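You operate a simulated robot arm through the tools that you are given. There is no shell and no other tool. Be economical: measure what you need, move in short steps, check, and stop when the job is done.

You run a simulated robot arm. Do the job below in one go: nothing can be reset, and whatever is moved stays where it is left.

Task
Wipe the press base, oil a patch on it and run the table out and in.
Fine: blue wiper first, then the brown dabber dipped in the oil tub; put both back and leave the blue dabber. Set down upright: brown dabber. Where these are worked on the way, their far stop is far enough and under half their travel is too little: press table. A coat counts when it lies all over at full strength: go over it till it gets no stronger. What is to be rubbed or washed off counts as gone when no trace of it is left.

Only the result counts: the job must be done as asked and must still hold three seconds after the hand-in. Knocking over, shifting, dropping, spilling or breaking anything else fails it.

Robot
A 7-joint arm with a two-finger parallel gripper, fixed in place. Base frame: the origin is at the foot of the arm, x ahead of it, y to its left, z up; the work surface is at about z = 755. Units: mm, rad, N and s.
With the tool pointing down near the work surface it reaches from about 320 to 780 mm from the base axis. Its first joint turns from -2.897 to 2.897 rad. Payload 3.91 kg.
Tool frame: the origin (TCP) lies between the finger pads and is the grasp point; the fingertips stand 30 mm ahead of it; z points along the fingers, y is the line along which they close. Largest opening 110 mm; finger width 20, thickness 10; the body of the gripper, 48 by 112 mm, starts 55 mm behind the TCP.
Orientation is told as [roll, pitch, yaw] about the base's x, y, z axes, in that order, counted from this pose: with the fingers straight down and closing along the base's y, the tool's x points along the base's -x, its y along +y and its z along -z.

Tools
- The arm moves only by the tool nudge_tool. Its argument "increments" is a list that holds one entry, the list of rows, each a list of 7 numbers: the shift along the base's x, y, z in mm, then the turn, a rotation vector about the base's x, y, z in rad, then the gripper command, from -1 (fully open) to 1 (shut), values between in proportion. In form: [[[x, y, z, rx, ry, rz, claw], ...]]. A call has 1 to 20 rows; each row is the pose to reach, as a shift and turn from the pose commanded when the call began. A row lasts 0.2 s, in which the tool goes at most 50 mm and 0.15 rad; a call with a longer step from one row to the next is refused whole, and so is a gripper value outside its range. Where a pose cannot be reached the arm comes as near as it can. A force on the tool above 40 N (or 10 N above the force at the start of the call, whichever is more), or a blocked arm, ends the call early, and 0.2 s more pass. Each finger travels about 153 mm/s and halts on what it meets, pressing with about 38 N; the grip force reading is that of the motor and also rises with nothing between the fingers. The clock runs only during rows and for 0.2 s after the last one: add rows that repeat a pose to give the fingers time. It gives the time, the measured TCP pose, the force on the tool (base axes), the opening and the grip force at its end, in the units of the frame above (readings bear some noise), with the torque about the TCP (base axes, N m) and any sound that the robot's microphone picked up, and new pictures: "show" is both (left out), scene, wrist or none.
- Cameras (640 x 400 px; columns grow to the right, rows downward): "scene" is fixed at [50.9, -501.1, 1522.1]; the picture's right is [0.91, -0.41, 0.00], its down [-0.19, -0.41, -0.89] and it looks along [0.37, 0.81, -0.45] (base axes); focal length 358 px, centre (320, 200). "wrist" rides on the gripper at [77, 7, -114] in the tool frame; the picture's right is [-0.09, 1.00, 0.00], its down [-0.80, -0.07, -0.59] and it looks along [-0.59, -0.05, 0.80] (tool axes); focal length 270 px, centre (320, 200). There is no depth. A picture from a camera that has moved, and an enlarged one, comes with that camera's place and axes in the base frame and with its lens.
- move_column(by): slides the trunk up (or, below 0, down) by that many mm; the arm rides with it, the base frame stays. It gives what a move gives, with no picture.
- inspect(camera, box): a new picture of the part [left, top, right, bottom] of that camera's present view, enlarged. No time passes.
- close_job(): hands the job in; it is judged then, once.

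Go step by step. Nothing tells you positions but the pictures and the camera data: compare them with the known pose of the tool, close in by small moves and look again before you grip or let go. The budget is 120 turns and 200 pictures, counting those below and the enlarged ones. Unless the task says otherwise, let go and move clear before handing in, and close with one line.

The tools are called after "Request:" as name(argument=value, ...) on one line, values as JSON. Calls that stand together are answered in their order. nudge_tool: Moves the arm, as the interface text tells. Its arguments: {"type":"object","properties":{"increments":{"type":"array"},"show":{"type":"string","enum":["both","scene","wrist","none"]}},"required":["increments"]} The other tools are called the same way: move_column (by) slides the trunk up or down; inspect (camera, box) takes an enlarged picture of a part of a camera's view; close_job () hands the job in.

At the start:

```text
time_s: 0.0
position: [387.0, 408.7, 1076.7]
ee_rot: [0.0, 0.0, 0.0]
ft_force: [0.0, -0.6, 0.2]
wrist_torque: [0.0, 0.01, -0.02]
grip_width: 110.3
gripper_force: 0.1
trunk travel left (down, up): [-575.0, 35.0]
```

scene: 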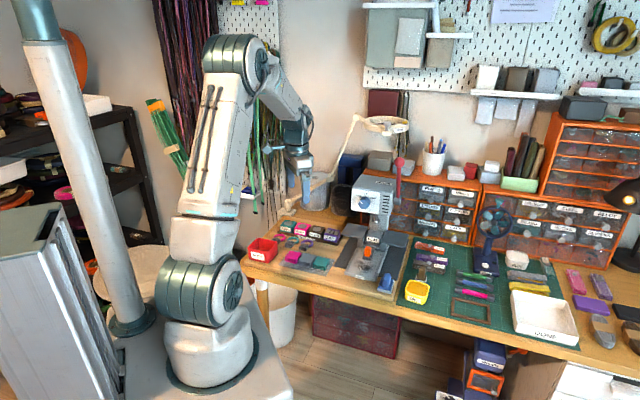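
wrist: 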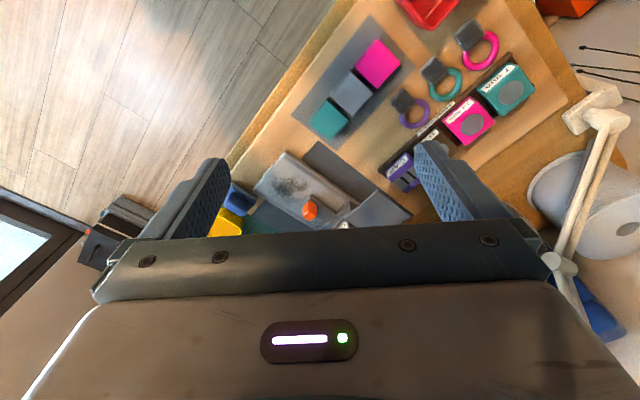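

I see a bench with a press, some blocks and tubs. I'll enlarge the views around the press to identify the tools.

Request:
inspect(camera="scene", box=[240, 200, 400, 300])

Request:
inspect(camera="scene", box=[330, 160, 450, 310])

Request:
inspect(camera="wrist", box=[220, 0, 540, 240])

```text
4.00 times, centred on (320, 250) of scene
camera zoom: at [50.9, -501.1, 1522.1], right [0.91, -0.41, 0.0], down [-0.19, -0.41, -0.89], along [0.37, 0.81, -0.45], focal length 1432 px, centre (320, 0)
```

zoom: 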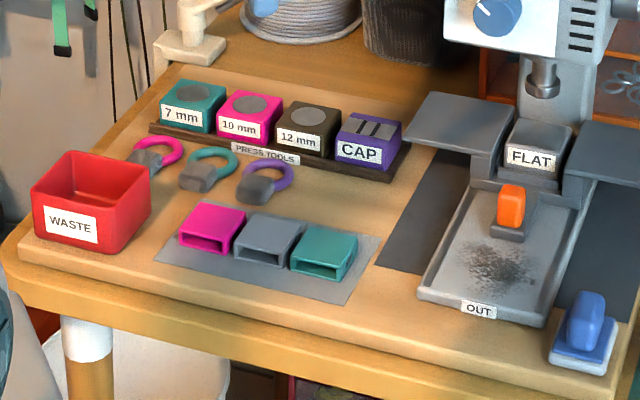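

```text
2.67 times, centred on (390, 235) of scene
camera zoom: at [50.9, -501.1, 1522.1], right [0.91, -0.41, 0.0], down [-0.19, -0.41, -0.89], along [0.37, 0.81, -0.45], focal length 955 px, centre (133, 107)
```

zoom: 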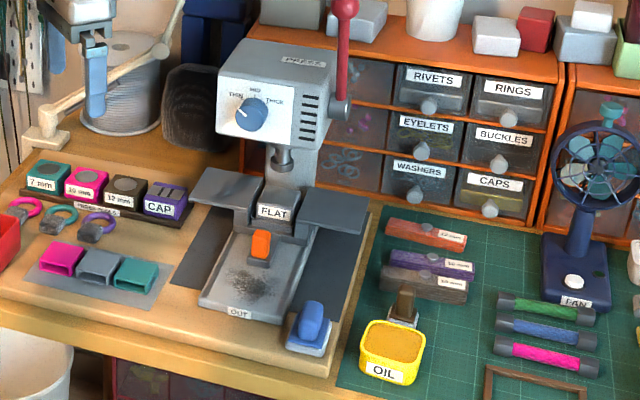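

```text
1.67 times, centred on (380, 120) of wrist
camera zoom: at [308.8, 414.1, 1193.4], right [0.09, 1.0, 0.0], down [0.8, -0.07, 0.59], along [0.59, -0.05, -0.8], focal length 450 px, centre (220, 333)
```

zoom: 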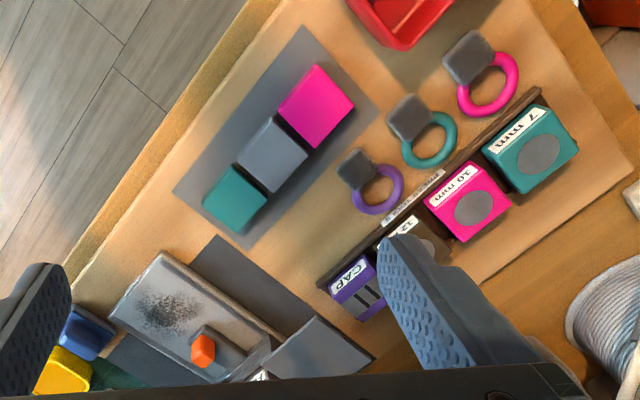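

Request:
nudge_tool(increments=[[[0, -40, 0, 0, 0, 0, -1], [0, -80, 0, 0, 0, 0, -1], [0, -120, 0, 0, 0, 0, -1], [-20, -160, 0, 0, 0, 0, -1], [-40, -160, 0, 0, 0, 0, -1]]], show="wrist")

```text
time_s: 1.2
position: [345.1, 247.5, 1076.5]
ee_rot: [-0.001, 0.0, 0.001]
ft_force: [0.5, 0.7, 0.2]
wrist_torque: [-0.01, -0.01, -0.01]
grip_width: 109.8
gripper_force: 0.0
trunk travel left (down, up): [-575.0, 35.0]
camera wrist: at [268.4, 254.1, 1193.7], right [0.09, 1.0, 0.0], down [0.8, -0.07, 0.59], along [0.59, -0.05, -0.8], focal length 270 px, centre (320, 200)
```

wrist: 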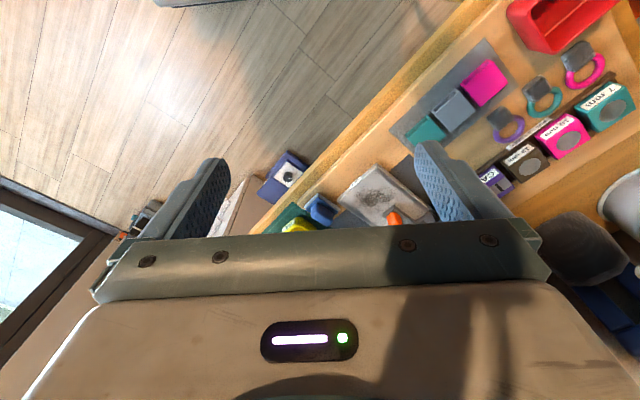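

Request:
nudge_tool(increments=[[[45, 0, 0, 0, 0, 0, -1], [90, 0, 0, 0, 0, 0, -1], [125, 0, 0, 0, 0, 0, -1], [125, 0, 0, 0, 0, 0, -1]]], show="wrist")

Request:
inspect(camera="wrist", box=[220, 40, 420, 240])

```text
time_s: 2.2
position: [471.5, 247.8, 1076.8]
ee_rot: [-0.001, 0.0, -0.001]
ft_force: [0.1, 0.0, 0.4]
wrist_torque: [-0.03, -0.01, 0.0]
grip_width: 110.1
gripper_force: 0.0
trunk travel left (down, up): [-575.0, 35.0]
camera wrist: at [395.0, 253.8, 1192.8], right [0.09, 1.0, 0.0], down [0.8, -0.07, 0.59], along [0.59, -0.05, -0.8], focal length 270 px, centre (320, 200)
```

wrist: 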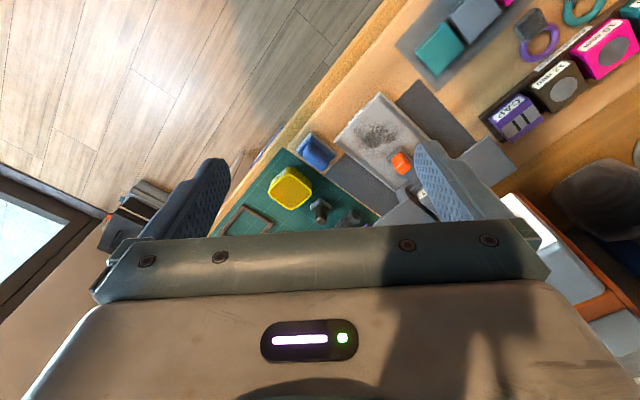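

```text
2.00 times, centred on (320, 140) of wrist
camera zoom: at [395.0, 253.8, 1192.8], right [0.09, 1.0, 0.0], down [0.8, -0.07, 0.59], along [0.59, -0.05, -0.8], focal length 541 px, centre (320, 320)
```

zoom: 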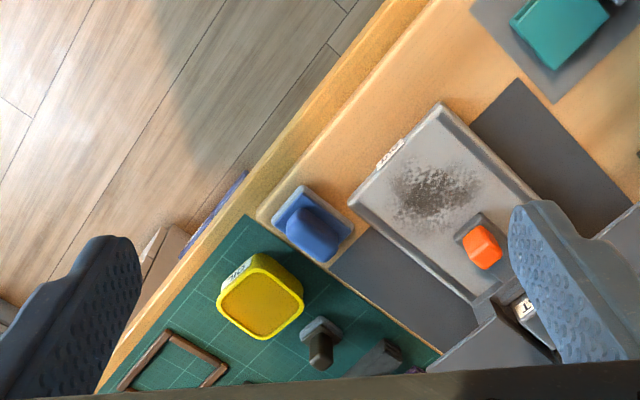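

Request:
nudge_tool(increments=[[[0, 0, -20, 0, 0, 0.14, -1], [0, 0, -40, 0, 0, 0.28, -1], [0, 0, -60, 0, 0, 0.42, -1], [0, 0, -80, 0, 0, 0.56, -1], [0, 0, -100, 0, 0, 0.7, -1], [0, 0, -120, 0, 0, 0.785, -1], [0, 0, -120, 0, 0, 0.785, -1]]], show="both")

Request:
inspect(camera="wrist", box=[160, 0, 500, 240])

```text
time_s: 3.8
position: [471.0, 248.4, 957.2]
ee_rot: [0.0, -0.002, 0.787]
ft_force: [0.1, 0.5, 0.3]
wrist_torque: [-0.02, 0.0, -0.06]
grip_width: 109.9
gripper_force: 0.0
trunk travel left (down, up): [-575.0, 35.0]
camera wrist: at [411.8, 197.5, 1073.1], right [-0.64, 0.77, 0.0], down [0.62, 0.52, 0.59], along [0.46, 0.38, -0.8], focal length 270 px, centre (320, 200)
```

scene: 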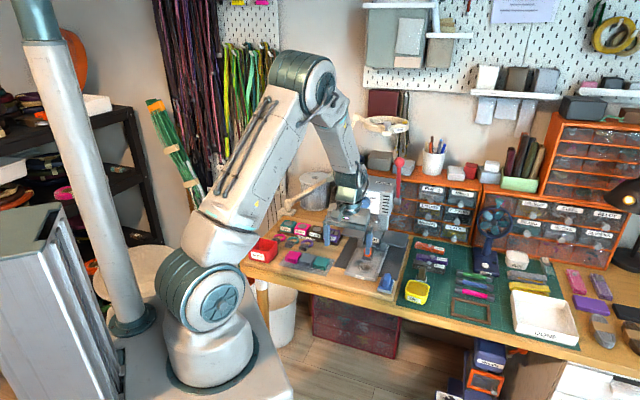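
wrist: 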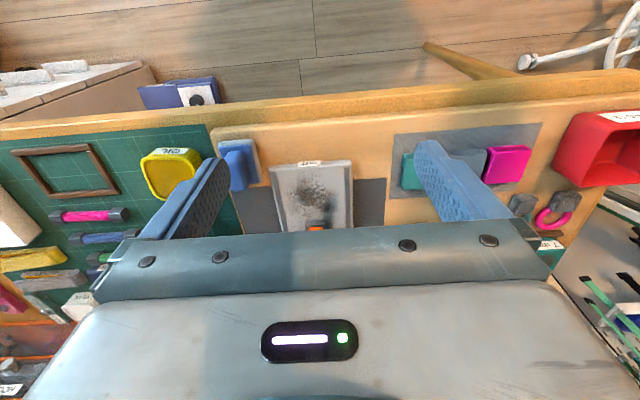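

```text
1.67 times, centred on (330, 120) of wrist
camera zoom: at [411.8, 197.5, 1073.1], right [-0.64, 0.77, 0.0], down [0.62, 0.52, 0.59], along [0.46, 0.38, -0.8], focal length 450 px, centre (303, 333)
```

zoom: 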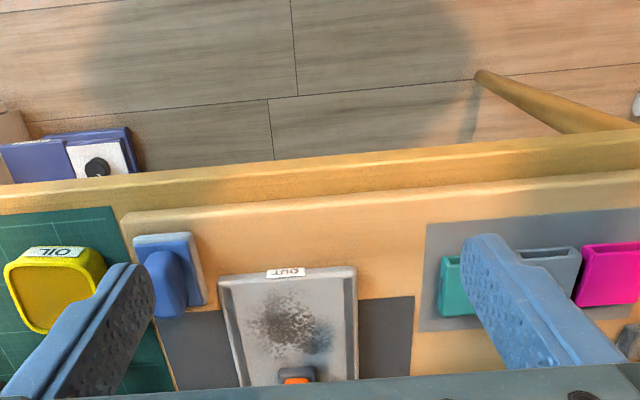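

Request:
nudge_tool(increments=[[[35, 33, 0, 0, 0, 0, -1], [60, 58, 0, 0, 0, 0, -1], [60, 58, 0, 0, 0, 0, -1]]], show="none")

Request:
inspect(camera="wrist", box=[190, 80, 430, 240])

Request:
inspect(camera="scene", box=[330, 200, 450, 310])

```text
time_s: 4.6
position: [530.6, 304.7, 956.6]
ee_rot: [-0.001, -0.001, 0.787]
ft_force: [-0.2, 0.5, -0.2]
wrist_torque: [0.0, -0.01, -0.03]
grip_width: 110.0
gripper_force: 0.0
trunk travel left (down, up): [-575.0, 35.0]
```

```text
2.50 times, centred on (310, 160) of wrist
camera zoom: at [471.5, 255.3, 1073.8], right [-0.64, 0.77, 0.0], down [0.62, 0.52, 0.59], along [0.46, 0.38, -0.8], focal length 676 px, centre (345, 300)
```

zoom: 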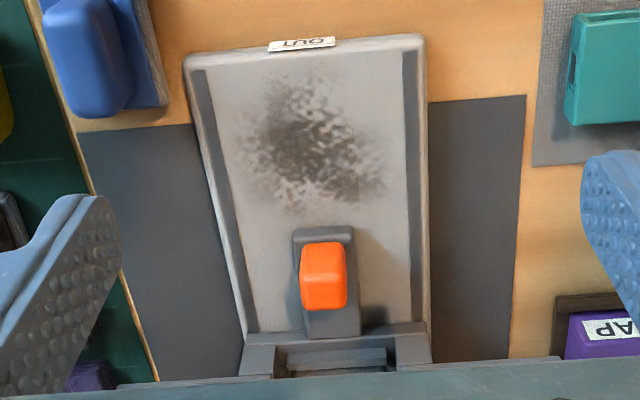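

```text
3.64 times, centred on (390, 255) of scene
camera zoom: at [50.9, -501.1, 1522.1], right [0.91, -0.41, 0.0], down [-0.19, -0.41, -0.89], along [0.37, 0.81, -0.45], focal length 1302 px, centre (66, 0)
```

zoom: 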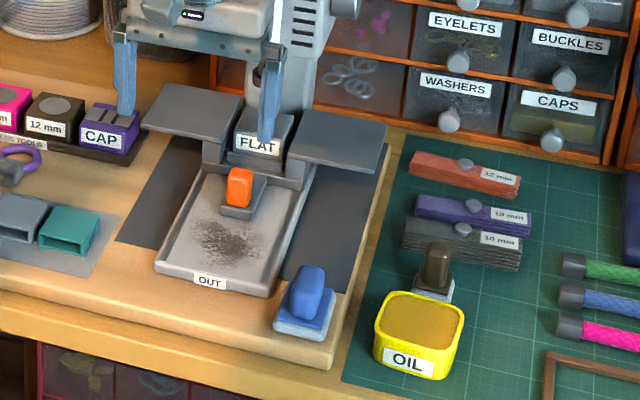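

Request:
inspect(camera="scene", box=[400, 220, 640, 370])

Request:
inspect(camera="scene", box=[380, 240, 450, 310])

Request:
inspect(camera="wrist", box=[0, 0, 640, 250])

```text
2.67 times, centred on (520, 295) of scene
camera zoom: at [50.9, -501.1, 1522.1], right [0.91, -0.41, 0.0], down [-0.19, -0.41, -0.89], along [0.37, 0.81, -0.45], focal length 955 px, centre (-213, -53)
```

zoom: 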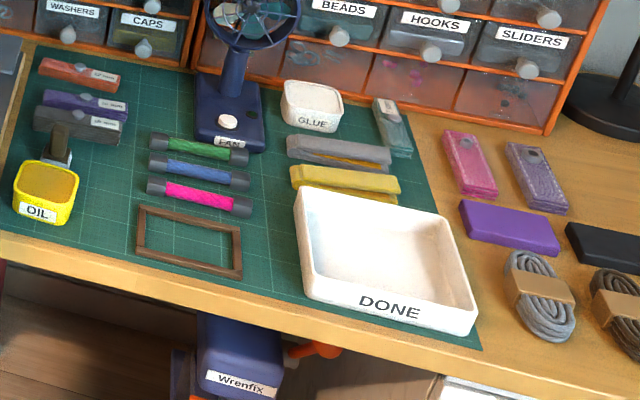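

```text
5.71 times, centred on (415, 275) of scene
camera zoom: at [50.9, -501.1, 1522.1], right [0.91, -0.41, 0.0], down [-0.19, -0.41, -0.89], along [0.37, 0.81, -0.45], focal length 2046 px, centre (-223, -229)
```

zoom: 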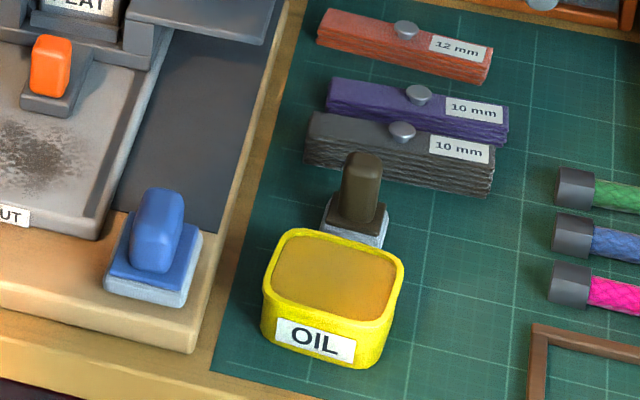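

```text
1.00 times, centred on (320, 125) of wrist (not enlarged: the box is as wide or as high as the picture)
camera zoom: at [471.5, 255.3, 1073.8], right [-0.64, 0.77, 0.0], down [0.62, 0.52, 0.59], along [0.46, 0.38, -0.8], focal length 270 px, centre (320, 275)
```

zoom: 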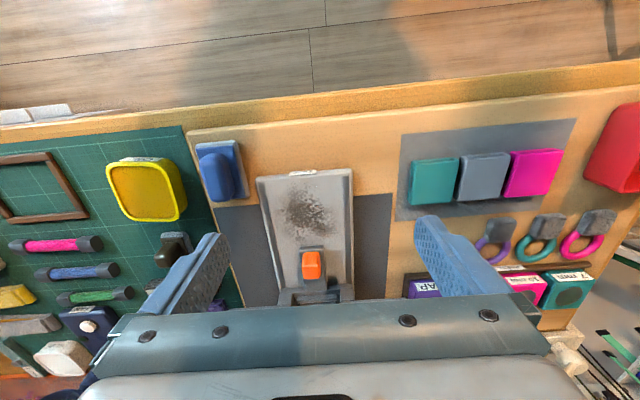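

Request:
nudge_tool(increments=[[[30, -30, -15, 0, 0, 0, -1], [60, -60, -30, 0, 0, 0, -1], [75, -76, -56, 0, 0, 0, -1], [75, -76, -56, 0, 0, 0, -1]]], show="both")

Request:
inspect(camera="wrist", box=[200, 50, 440, 230])

```text
time_s: 5.6
position: [605.1, 229.5, 900.3]
ee_rot: [0.001, 0.001, 0.785]
ft_force: [0.6, 0.4, -0.6]
wrist_torque: [-0.03, 0.0, 0.04]
grip_width: 110.1
gripper_force: 0.0
trunk travel left (down, up): [-575.0, 35.0]
camera wrist: at [546.1, 179.2, 1016.9], right [-0.64, 0.77, 0.0], down [0.62, 0.52, 0.59], along [0.46, 0.38, -0.8], focal length 270 px, centre (320, 200)
```

scene: 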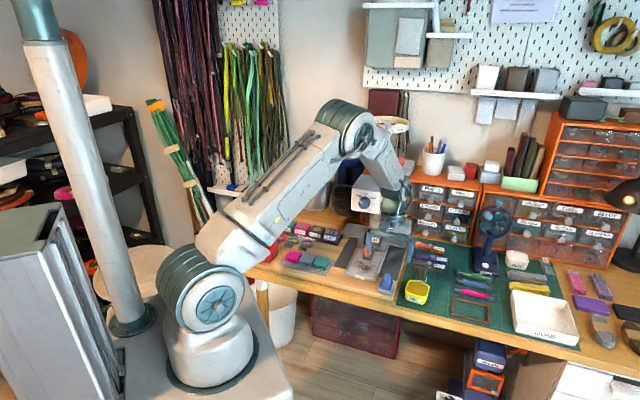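
wrist: 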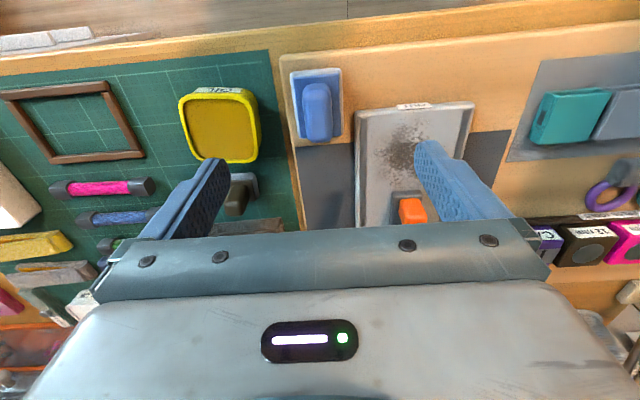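

```text
2.22 times, centred on (320, 140) of wrist
camera zoom: at [546.1, 179.2, 1016.9], right [-0.64, 0.77, 0.0], down [0.62, 0.52, 0.59], along [0.46, 0.38, -0.8], focal length 601 px, centre (320, 333)
```

zoom: 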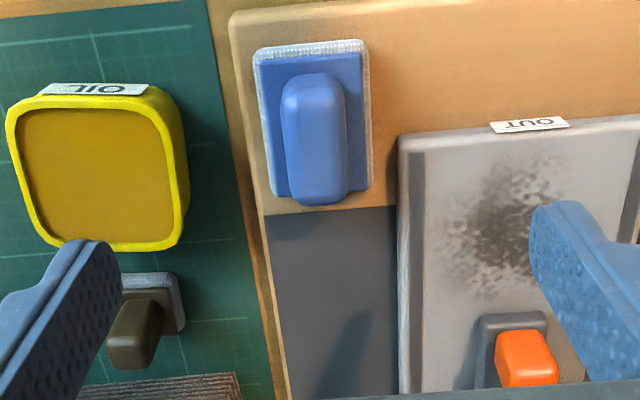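

Request:
nudge_tool(increments=[[[0, -3, -30, 0, 0, 0, -1], [0, -3, -52, 0, 0, 0, -1], [0, -3, -52, 0, 0, 0, -1]]], show="wrist")

Request:
inspect(camera="wrist", box=[200, 50, 440, 230])

Request:
inspect(camera="scene", box=[350, 230, 430, 300])

```text
time_s: 6.4
position: [605.8, 227.6, 849.1]
ee_rot: [0.001, -0.003, 0.787]
ft_force: [-0.4, -0.6, 1.4]
wrist_torque: [0.0, 0.0, 0.0]
grip_width: 110.1
gripper_force: 0.1
trunk travel left (down, up): [-575.0, 35.0]
camera wrist: at [545.7, 176.9, 965.3], right [-0.64, 0.77, 0.0], down [0.62, 0.52, 0.59], along [0.46, 0.38, -0.8], focal length 270 px, centre (320, 200)
```

wrist: 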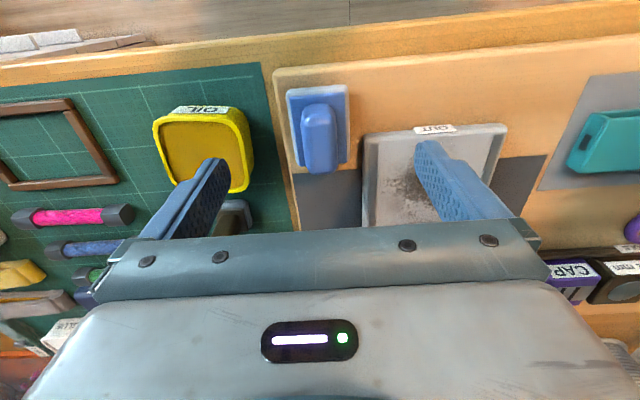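

```text
2.22 times, centred on (320, 140) of wrist
camera zoom: at [545.7, 176.9, 965.3], right [-0.64, 0.77, 0.0], down [0.62, 0.52, 0.59], along [0.46, 0.38, -0.8], focal length 601 px, centre (320, 333)
```

zoom: 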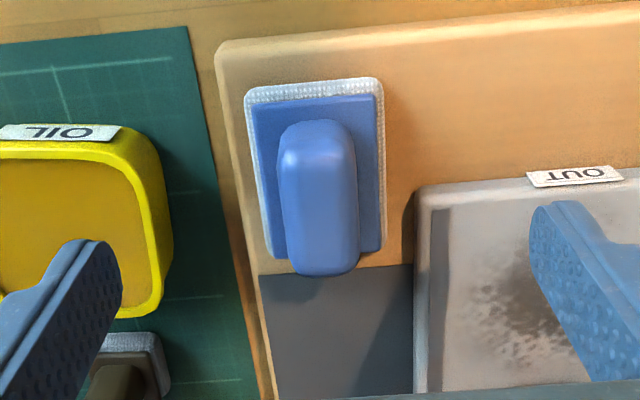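

```text
5.71 times, centred on (390, 265) of scene
camera zoom: at [50.9, -501.1, 1522.1], right [0.91, -0.41, 0.0], down [-0.19, -0.41, -0.89], along [0.37, 0.81, -0.45], focal length 2046 px, centre (-80, -171)
```

zoom: 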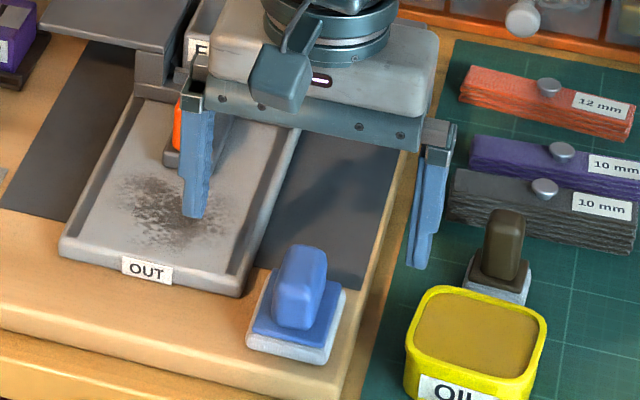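

Request:
nudge_tool(increments=[[[-1, -2, 0, 0, 0, 0, 0], [-1, -2, 0, 0, 0, 0, 0], [-1, -2, -20, 0, 0, 0, 0], [-1, -2, -29, 0, 0, 0, 0], [-1, -2, -29, 0, 0, 0, 0]]], show="wrist")

Request:
inspect(camera="wrist", box=[200, 50, 440, 230])

Request:
inspect(camera="scene", box=[350, 230, 430, 300])

```text
time_s: 7.6
position: [604.9, 223.8, 820.7]
ee_rot: [0.001, 0.0, 0.786]
ft_force: [-0.7, 0.0, -0.5]
wrist_torque: [0.01, 0.0, -0.01]
grip_width: 55.2
gripper_force: 0.0
trunk travel left (down, up): [-575.0, 35.0]
camera wrist: at [545.7, 174.6, 936.1], right [-0.64, 0.77, 0.0], down [0.62, 0.52, 0.59], along [0.46, 0.38, -0.8], focal length 270 px, centre (320, 200)
```

wrist: 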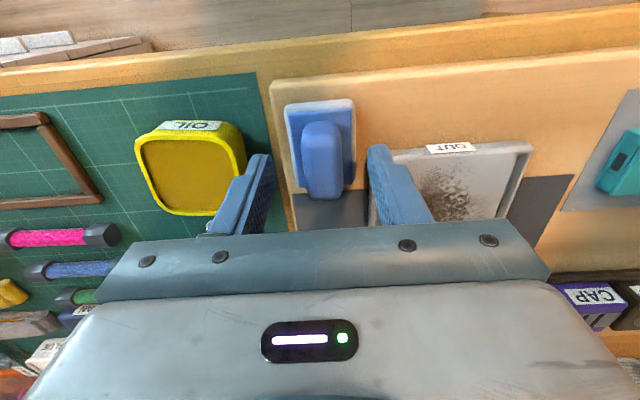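

```text
2.22 times, centred on (320, 140) of wrist
camera zoom: at [545.7, 174.6, 936.1], right [-0.64, 0.77, 0.0], down [0.62, 0.52, 0.59], along [0.46, 0.38, -0.8], focal length 601 px, centre (320, 333)
```

zoom: 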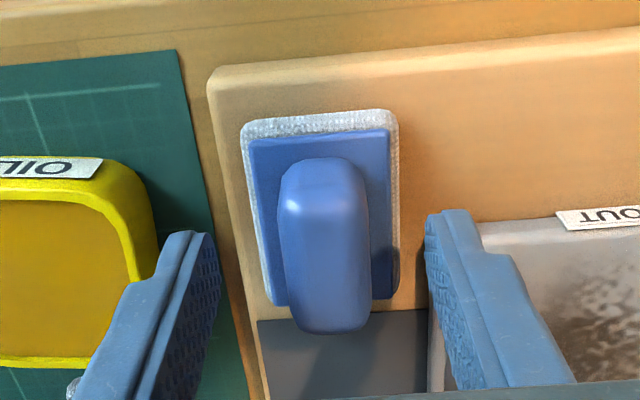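

```text
5.71 times, centred on (390, 265) of scene
camera zoom: at [50.9, -501.1, 1522.1], right [0.91, -0.41, 0.0], down [-0.19, -0.41, -0.89], along [0.37, 0.81, -0.45], focal length 2046 px, centre (-80, -171)
```

zoom: 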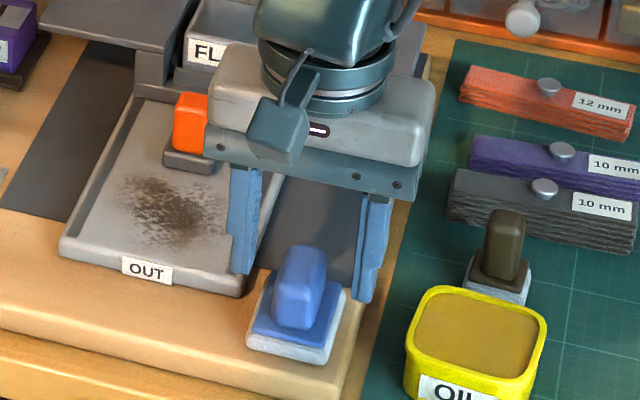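

Request:
nudge_tool(increments=[[[0, 0, -3, 0, 0, 0, 0], [0, 0, -3, 0, 0, 0, 0.4], [0, 0, -3, 0, 0, 0, 0.6], [0, 0, -3, 0, 0, 0, 1], [0, 0, -3, 0, 0, 0, 1]]], show="none")

Request:
inspect(camera="wrist", box=[200, 50, 440, 230])

Request:
inspect(camera="scene", box=[350, 230, 430, 300])

```text
time_s: 8.8
position: [606.0, 226.1, 817.9]
ee_rot: [0.0, 0.0, 0.786]
ft_force: [-0.6, 0.2, 1.0]
wrist_torque: [0.04, -0.01, -0.01]
grip_width: 22.6
gripper_force: 37.9
trunk travel left (down, up): [-575.0, 35.0]
```

```text
2.22 times, centred on (320, 140) of wrist
camera zoom: at [545.7, 174.8, 933.5], right [-0.64, 0.77, 0.0], down [0.62, 0.52, 0.59], along [0.46, 0.38, -0.8], focal length 601 px, centre (320, 333)
```

zoom: 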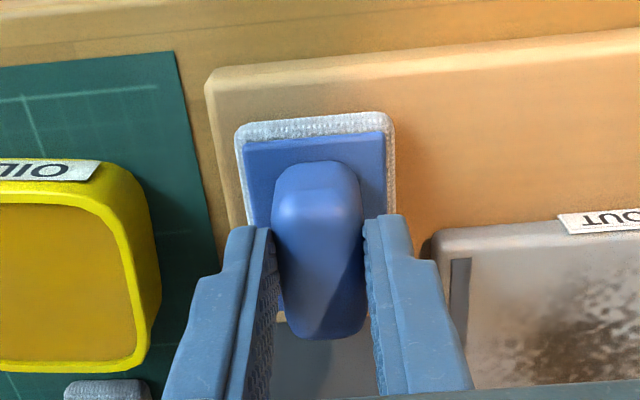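

```text
5.71 times, centred on (390, 265) of scene
camera zoom: at [50.9, -501.1, 1522.1], right [0.91, -0.41, 0.0], down [-0.19, -0.41, -0.89], along [0.37, 0.81, -0.45], focal length 2046 px, centre (-80, -171)
```

zoom: 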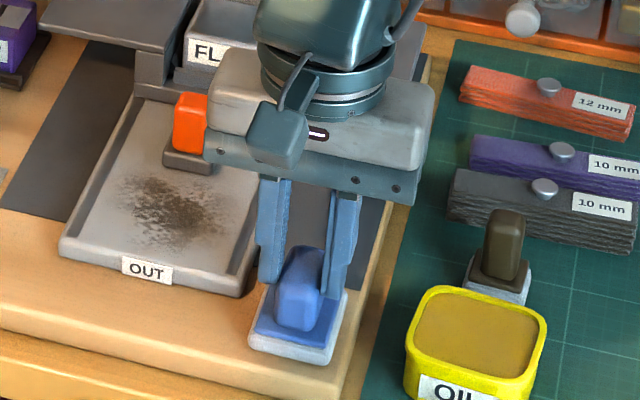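

Request:
nudge_tool(increments=[[[0, 0, 20, 0, 0, 0, 1], [0, 0, 45, 0, 0, 0, 1], [-8, 30, 50, 0, 0, 0, 1], [-16, 65, 50, 0, 0, 0, 1], [-26, 98, 50, 0, 0, 0, 1], [-26, 98, 50, 0, 0, 0, 1]]], show="both")

Request:
inspect(camera="wrist", box=[200, 50, 440, 230])

Request:
inspect(camera="scene", box=[330, 170, 430, 300])

```text
time_s: 10.2
position: [579.4, 321.2, 868.0]
ee_rot: [-0.001, 0.0, 0.784]
ft_force: [1.0, 0.1, -0.1]
wrist_torque: [-0.02, 0.01, 0.01]
grip_width: 0.0
gripper_force: 37.8
trunk travel left (down, up): [-575.0, 35.0]
camera wrist: at [520.3, 272.1, 984.1], right [-0.64, 0.77, 0.0], down [0.62, 0.52, 0.59], along [0.46, 0.38, -0.8], focal length 270 px, centre (320, 200)
```

scene: 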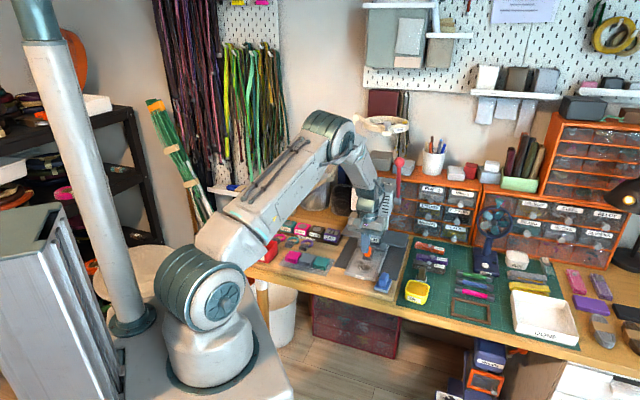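
wrist: 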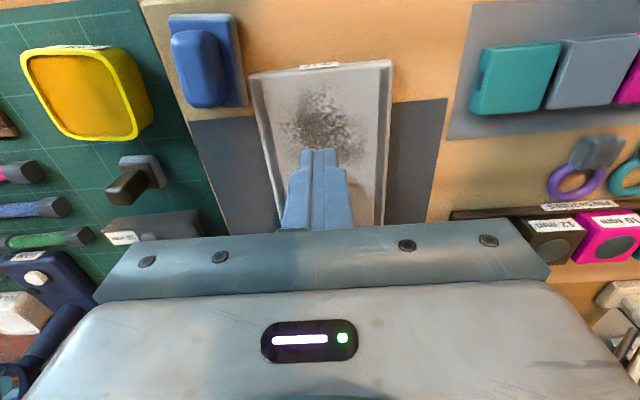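

```text
2.22 times, centred on (320, 140) of wrist
camera zoom: at [520.3, 272.1, 984.1], right [-0.64, 0.77, 0.0], down [0.62, 0.52, 0.59], along [0.46, 0.38, -0.8], focal length 601 px, centre (320, 333)
```

zoom: 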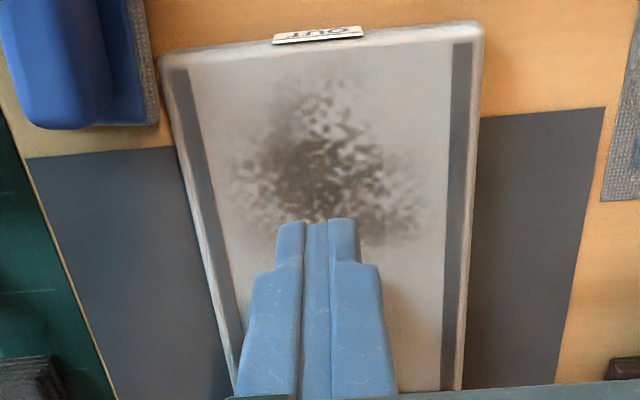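

```text
3.08 times, centred on (380, 235) of scene
camera zoom: at [50.9, -501.1, 1522.1], right [0.91, -0.41, 0.0], down [-0.19, -0.41, -0.89], along [0.37, 0.81, -0.45], focal length 1102 px, centre (135, 92)
```

zoom: 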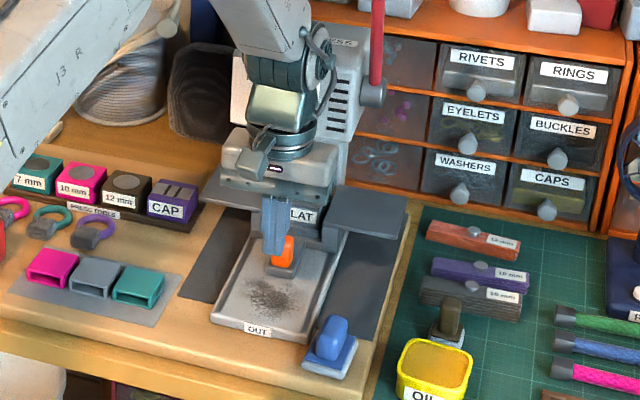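

Request:
nudge_tool(increments=[[[8, -33, 0, 0, 0, 0, 0], [16, -65, 0, 0, 0, 0, 0], [26, -98, 0, 0, 0, 0, 0], [26, -99, -25, 0, 0, 0, 0], [26, -99, -49, 0, 0, 0, 0], [26, -99, -52, 0, 0, 0, 0], [26, -99, -52, 0, 0, 0, 0]]], show="none")

Request:
inspect(camera="wrist", box=[200, 50, 440, 230])

Request:
inspect(camera="scene", box=[365, 250, 405, 300])

```text
time_s: 11.8
position: [605.5, 223.3, 816.4]
ee_rot: [0.0, 0.0, 0.785]
ft_force: [-0.5, 0.1, -0.3]
wrist_torque: [-0.02, -0.02, -0.02]
grip_width: 54.9
gripper_force: 0.0
trunk travel left (down, up): [-575.0, 35.0]
```

```text
2.22 times, centred on (320, 140) of wrist
camera zoom: at [546.3, 173.6, 931.8], right [-0.64, 0.77, 0.0], down [0.62, 0.52, 0.59], along [0.46, 0.38, -0.8], focal length 601 px, centre (320, 333)
```

zoom: 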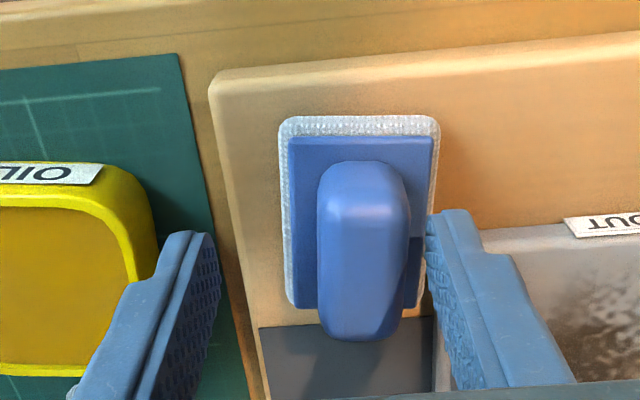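

```text
8.00 times, centred on (385, 275) of scene
camera zoom: at [50.9, -501.1, 1522.1], right [0.91, -0.41, 0.0], down [-0.19, -0.41, -0.89], along [0.37, 0.81, -0.45], focal length 2864 px, centre (-200, -400)
```

zoom: 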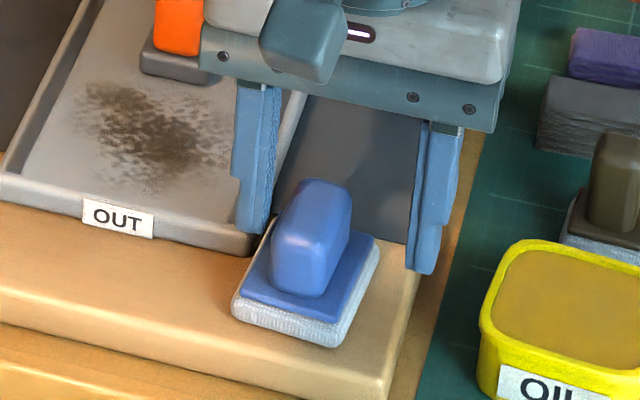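

Request:
nudge_tool(increments=[[[-13, 2, 0, 0, 0, 0, 0], [-13, 2, 0, 0, 0, 0, 0], [-13, 2, -3, 0, 0, 0, 0], [-13, 2, -3, 0, 0, 0, 0]]], show="none")

Request:
inspect(camera="wrist", box=[200, 50, 440, 230])

Request:
inspect(camera="scene", box=[365, 250, 405, 300])

```text
time_s: 12.8
position: [592.4, 226.7, 813.6]
ee_rot: [0.0, 0.001, 0.786]
ft_force: [0.2, -0.3, -0.3]
wrist_torque: [0.0, 0.0, 0.01]
grip_width: 55.1
gripper_force: 0.1
trunk travel left (down, up): [-575.0, 35.0]
```

```text
2.22 times, centred on (320, 140) of wrist
camera zoom: at [533.4, 175.8, 928.8], right [-0.64, 0.77, 0.0], down [0.62, 0.52, 0.59], along [0.46, 0.38, -0.8], focal length 601 px, centre (320, 333)
```

zoom: 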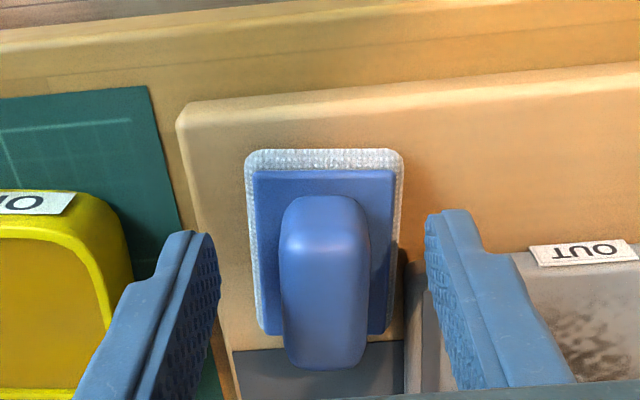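

```text
8.00 times, centred on (385, 275) of scene
camera zoom: at [50.9, -501.1, 1522.1], right [0.91, -0.41, 0.0], down [-0.19, -0.41, -0.89], along [0.37, 0.81, -0.45], focal length 2864 px, centre (-200, -400)
```

zoom: 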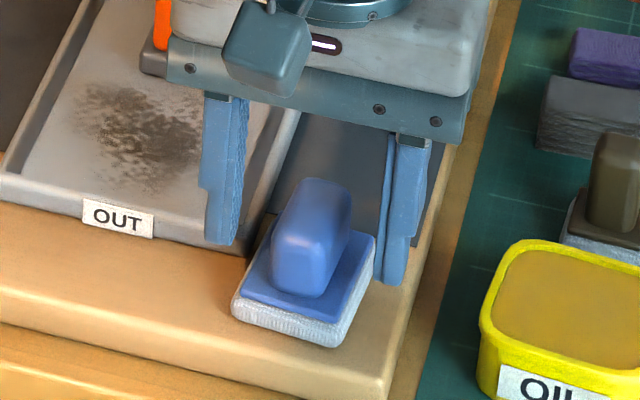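

Request:
nudge_tool(increments=[[[0, 0, -1, 0, 0, 0, 0.3], [0, 0, -1, 0, 0, 0, 0.5], [0, 0, -1, 0, 0, 0, 0.7], [0, 0, -1, 0, 0, 0, 1], [0, 0, -1, 0, 0, 0, 1], [0, 0, -1, 0, 0, 0, 1], [0, 0, 8, 0, 0, 0, 1], [0, 0, 8, 0, 0, 0, 1]]], show="none")

Request:
inspect(camera="wrist", box=[200, 50, 440, 230])

Request:
inspect(camera="scene", box=[365, 250, 405, 300])

```text
time_s: 14.6
position: [592.0, 226.1, 819.5]
ee_rot: [0.0, 0.001, 0.784]
ft_force: [-0.5, 0.3, -1.1]
wrist_torque: [0.0, -0.02, 0.01]
grip_width: 22.4
gripper_force: 37.4
trunk travel left (down, up): [-575.0, 35.0]
```

```text
2.22 times, centred on (320, 140) of wrist
camera zoom: at [533.1, 175.7, 936.5], right [-0.64, 0.77, 0.0], down [0.62, 0.52, 0.59], along [0.46, 0.38, -0.8], focal length 601 px, centre (320, 333)
```

zoom: 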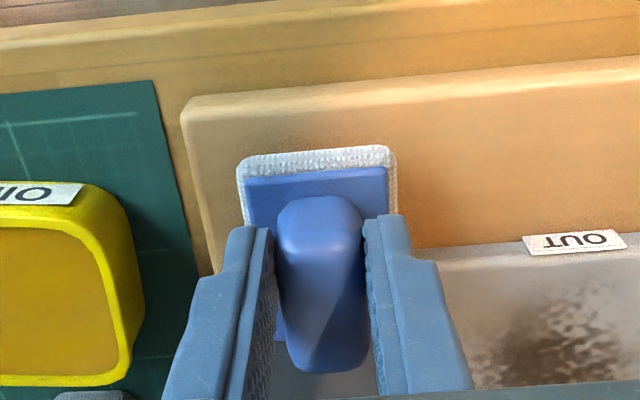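

```text
8.00 times, centred on (385, 275) of scene
camera zoom: at [50.9, -501.1, 1522.1], right [0.91, -0.41, 0.0], down [-0.19, -0.41, -0.89], along [0.37, 0.81, -0.45], focal length 2864 px, centre (-200, -400)
```

zoom: 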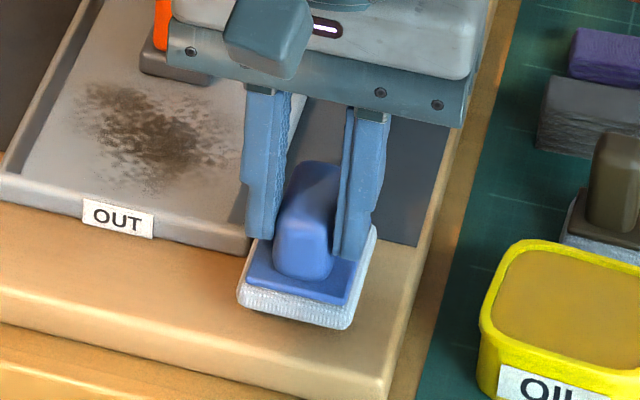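

Request:
nudge_tool(increments=[[[0, 0, 15, 0, 0, 0, 1], [0, 0, 30, 0, 0, 0, 1], [-3, 25, 35, 0, 0, 0, 1], [-6, 50, 35, 0, 0, 0, 1], [-10, 75, 35, 0, 0, 0, 1], [-13, 97, 35, 0, 0, 0, 1], [-13, 97, 35, 0, 0, 0, 1]]], show="none")

Request:
inspect(camera="wrist", box=[170, 40, 450, 240])

Request:
inspect(camera="scene", box=[335, 200, 405, 290])

```text
time_s: 16.2
position: [580.9, 323.2, 854.8]
ee_rot: [0.001, 0.0, 0.784]
ft_force: [0.0, -0.6, 0.1]
wrist_torque: [-0.03, 0.0, -0.01]
grip_width: 22.8
gripper_force: 37.5
trunk travel left (down, up): [-575.0, 35.0]
```

```text
2.00 times, centred on (310, 140) of wrist
camera zoom: at [520.1, 273.5, 970.4], right [-0.64, 0.77, 0.0], down [0.62, 0.52, 0.59], along [0.46, 0.38, -0.8], focal length 541 px, centre (340, 320)
```

zoom: 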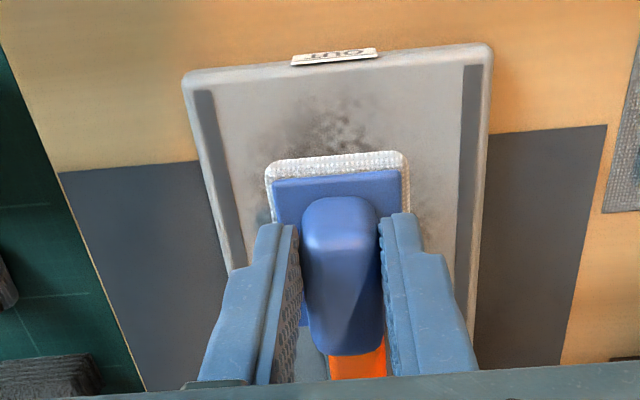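

```text
4.44 times, centred on (370, 245) of scene
camera zoom: at [50.9, -501.1, 1522.1], right [0.91, -0.41, 0.0], down [-0.19, -0.41, -0.89], along [0.37, 0.81, -0.45], focal length 1591 px, centre (98, 0)
```

zoom: 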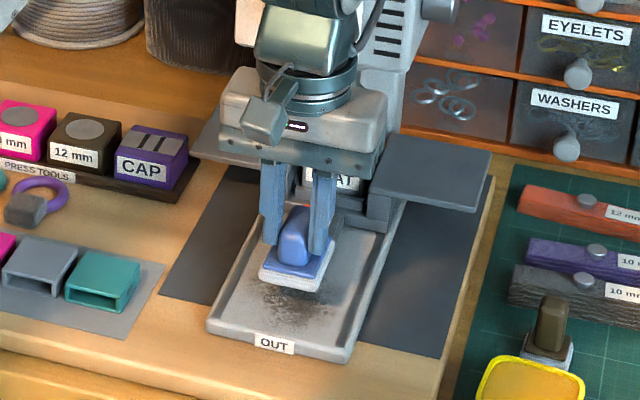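

Request:
nudge_tool(increments=[[[-8, -8, 0, 0, 0, 0, 1], [-8, -8, -15, 0, 0, 0, 1], [-8, -8, -22, 0, 0, 0, 1], [-8, -8, -26, 0, 0, 0, 1], [-8, -8, -28, 0, 0, 0, 1], [-8, -8, -28, 0, 0, 0, 1]]], show="none")

Request:
inspect(camera="scene", box=[345, 230, 405, 290])

```text
time_s: 17.6
position: [571.5, 315.0, 826.4]
ee_rot: [0.001, 0.0, 0.786]
ft_force: [0.8, -0.1, -0.1]
wrist_torque: [0.03, 0.0, -0.04]
grip_width: 22.8
gripper_force: 38.3
trunk travel left (down, up): [-575.0, 35.0]
```

```text
6.67 times, centred on (375, 260) of scene
camera zoom: at [50.9, -501.1, 1522.1], right [0.91, -0.41, 0.0], down [-0.19, -0.41, -0.89], along [0.37, 0.81, -0.45], focal length 2387 px, centre (-47, -200)
```

zoom: 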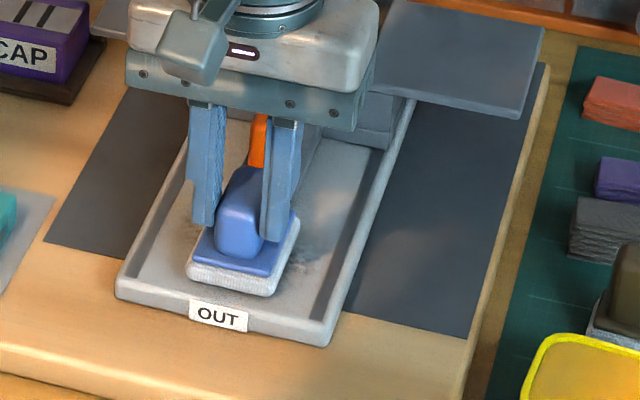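

Request:
nudge_tool(increments=[[[0, 0, -1, 0, 0, 0, 1], [0, 0, -2, 0, 0, 0, 1], [0, 0, -3, 0, 0, 0, 1], [0, 0, -3, 0, 0, 0, 1]]], show="none")

```text
time_s: 18.6
position: [571.3, 314.5, 825.2]
ee_rot: [0.001, 0.0, 0.786]
ft_force: [-1.0, -1.4, 8.8]
wrist_torque: [-0.08, 0.14, 0.04]
grip_width: 22.5
gripper_force: 38.0
trunk travel left (down, up): [-575.0, 35.0]
```

Request:
nudge_tool(increments=[[[9.3, 9, -1, 0, 0, 0, 1], [18, 17.4, -1, 0, 0, 0, 1], [11, 24.6, -1, 0, 0, 0, 1], [4.1, 31.8, -1, 0, 0, 0, 1], [-5.3, 22.7, -1, 0, 0, 0, 1], [-13.9, 14.4, -1, 0, 0, 0, 1], [-7, 7.2, -1, 0, 0, 0, 1], [2.4, 16.2, -1, 0, 0, 0, 1], [11, 24.6, -1, 0, 0, 0, 1], [18, 17.4, -1, 0, 0, 0, 1], [24.9, 10.2, -1, 0, 0, 0, 1], [15.6, 1.2, -1, 0, 0, 0, 1], [7, -7.2, -1, 0, 0, 0, 1], [13.9, -14.4, -1, 0, 0, 0, 1], [23.2, -5.3, -1, 0, 0, 0, 1], [31.9, 3, -1, 0, 0, 0, 1], [23.2, -5.3, -1, 0, 0, 0, 1], [13.9, -14.4, -1, 0, 0, 0, 1]]], show="none")

Request:
inspect(camera="scene", box=[345, 230, 405, 290])

Request:
inspect(camera="wrist", box=[200, 50, 440, 230])

```text
time_s: 22.4
position: [583.8, 301.0, 823.4]
ee_rot: [0.001, -0.001, 0.785]
ft_force: [-0.1, -0.1, 4.5]
wrist_torque: [0.14, -0.12, 0.05]
grip_width: 23.0
gripper_force: 38.3
trunk travel left (down, up): [-575.0, 35.0]
```

```text
6.67 times, centred on (375, 260) of scene
camera zoom: at [50.9, -501.1, 1522.1], right [0.91, -0.41, 0.0], down [-0.19, -0.41, -0.89], along [0.37, 0.81, -0.45], focal length 2387 px, centre (-47, -200)
```

zoom: 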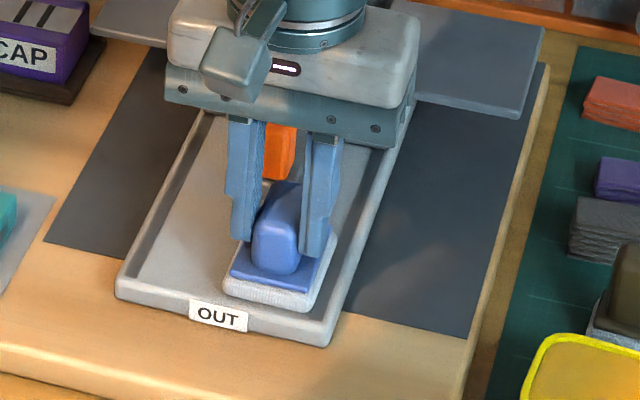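

```text
2.22 times, centred on (320, 140) of wrist
camera zoom: at [525.0, 249.9, 940.1], right [-0.64, 0.77, 0.0], down [0.62, 0.52, 0.6], along [0.46, 0.38, -0.8], focal length 601 px, centre (320, 333)
```

zoom: 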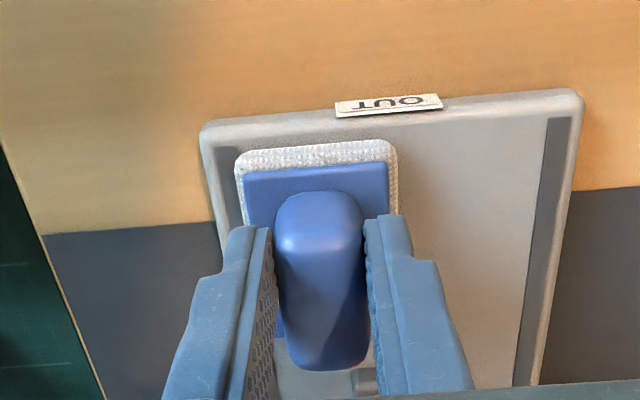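

Request:
nudge_tool(increments=[[[9, 9, -0.5, 0, 0, 0, 1], [18, 17.4, -0.5, 0, 0, 0, 1], [11, 24.6, -0.5, 0, 0, 0, 1], [1.7, 15.6, -0.5, 0, 0, 0, 1], [-6.9, 7.2, -0.5, 0, 0, 0, 1], [-13.9, 14.4, -0.5, 0, 0, 0, 1], [-4.6, 23.4, -0.5, 0, 0, 0, 1], [4.1, 31.8, -0.5, 0, 0, 0, 1], [-2.9, 39, -0.5, 0, 0, 0, 1], [-11.5, 30.6, -0.5, 0, 0, 0, 1], [-21, 21.6, -0.5, 0, 0, 0, 1], [-27.8, 28.8, -0.5, 0, 0, 0, 1], [-19.2, 37.1, -0.5, 0, 0, 0, 1], [-9.8, 46.2, -0.5, 0, 0, 0, 1], [-9.8, 46.2, 20, 0, 0, 0, 1], [-9.8, 30, 45, 0, 0, 0, 1], [0, 0, 45, 0, 0, 0, 1], [10, -40, 45, 0, 0, 0, 1], [10, -70, 45, 0, 0, 0, 1], [10, -70, 45, 0, 0, 0, 1]]], show="none")

Request:
inspect(camera="scene", box=[345, 230, 405, 290])

Request:
inspect(camera="wrist", box=[220, 50, 480, 240])

```text
time_s: 26.6
position: [594.6, 229.5, 868.1]
ee_rot: [-0.002, 0.0, 0.786]
ft_force: [0.1, 0.2, 0.7]
wrist_torque: [0.03, -0.01, 0.02]
grip_width: 22.4
gripper_force: 37.8
trunk travel left (down, up): [-575.0, 35.0]
```

```text
6.67 times, centred on (375, 260) of scene
camera zoom: at [50.9, -501.1, 1522.1], right [0.91, -0.41, 0.0], down [-0.19, -0.41, -0.89], along [0.37, 0.81, -0.45], focal length 2387 px, centre (-47, -200)
```

zoom: 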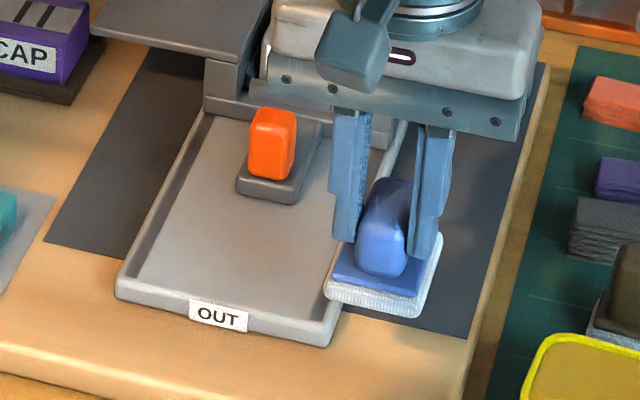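

```text
2.11 times, centred on (350, 145) of wrist
camera zoom: at [536.1, 180.1, 985.0], right [-0.64, 0.77, 0.0], down [0.62, 0.52, 0.59], along [0.46, 0.38, -0.8], focal length 569 px, centre (257, 316)
```

zoom: 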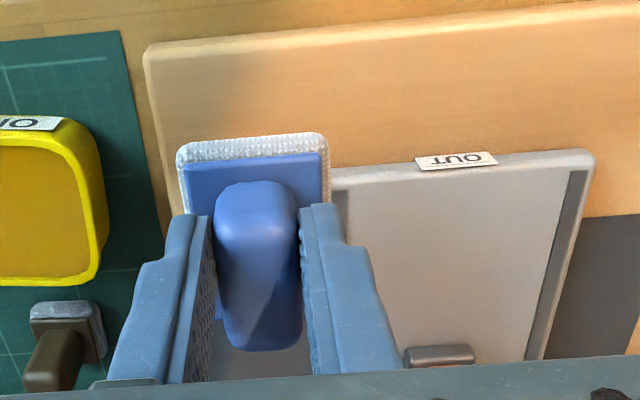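

Request:
nudge_tool(increments=[[[3, -12, -15, 0, 0, 0, 1], [3, -12, -35, 0, 0, 0, 1], [3, -12, -50, 0, 0, 0, 1], [3, -12, -52, 0, 0, 0, 1], [3, -12, -52, 0, 0, 0, 1]]], show="none")

Request:
inspect(camera="scene", box=[350, 230, 430, 300])

Request:
inspect(camera="wrist", box=[200, 50, 440, 230])

```text
time_s: 27.8
position: [598.0, 218.3, 816.7]
ee_rot: [0.0, 0.001, 0.784]
ft_force: [0.0, -0.1, 0.2]
wrist_torque: [0.0, -0.05, 0.0]
grip_width: 22.9
gripper_force: 37.9
trunk travel left (down, up): [-575.0, 35.0]
```

```text
5.71 times, centred on (390, 265) of scene
camera zoom: at [50.9, -501.1, 1522.1], right [0.91, -0.41, 0.0], down [-0.19, -0.41, -0.89], along [0.37, 0.81, -0.45], focal length 2046 px, centre (-80, -171)
```

zoom: 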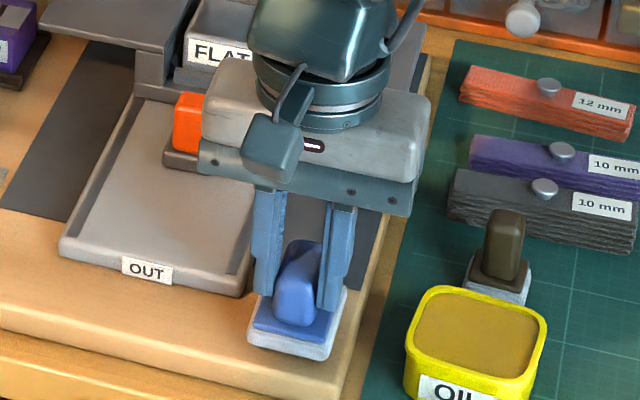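

```text
2.22 times, centred on (320, 140) of wrist
camera zoom: at [538.4, 168.1, 932.9], right [-0.64, 0.77, 0.0], down [0.62, 0.52, 0.59], along [0.46, 0.38, -0.8], focal length 601 px, centre (320, 333)
```

zoom: 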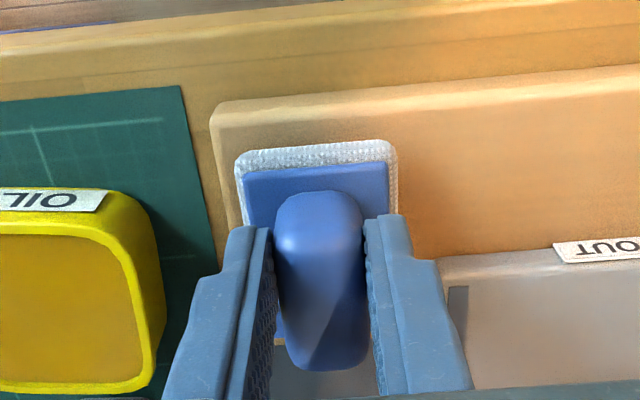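

Request:
nudge_tool(increments=[[[0, 0, -3, 0, 0, 0, 1], [0, 0, -5, 0, 0, 0, 1], [0, 0, -6, 0, 0, 0, 1], [0, 0, -6, 0, 0, 0, 1]]], show="none")

Request:
inspect(camera="scene", box=[350, 230, 430, 300])

```text
time_s: 28.8
position: [598.0, 216.8, 810.3]
ee_rot: [0.001, -0.001, 0.786]
ft_force: [0.8, 0.1, 0.4]
wrist_torque: [0.01, 0.01, -0.01]
grip_width: 22.6
gripper_force: 38.3
trunk travel left (down, up): [-575.0, 35.0]
```

```text
5.71 times, centred on (390, 265) of scene
camera zoom: at [50.9, -501.1, 1522.1], right [0.91, -0.41, 0.0], down [-0.19, -0.41, -0.89], along [0.37, 0.81, -0.45], focal length 2046 px, centre (-80, -171)
```

zoom: 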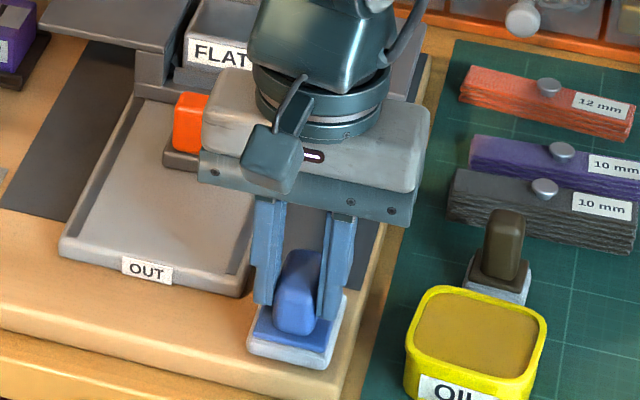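

Request:
nudge_tool(increments=[[[1, 1, -1, 0, 0, 0, 1], [1, 1, -2, 0, 0, 0, 1], [1, 1, -2, 0, 0, 0, 1]]], show="none")

```text
time_s: 29.6
position: [599.4, 219.8, 811.3]
ee_rot: [-0.002, -0.001, 0.786]
ft_force: [-1.4, -1.6, 9.8]
wrist_torque: [0.1, -0.1, -0.05]
grip_width: 22.7
gripper_force: 37.7
trunk travel left (down, up): [-575.0, 35.0]
```

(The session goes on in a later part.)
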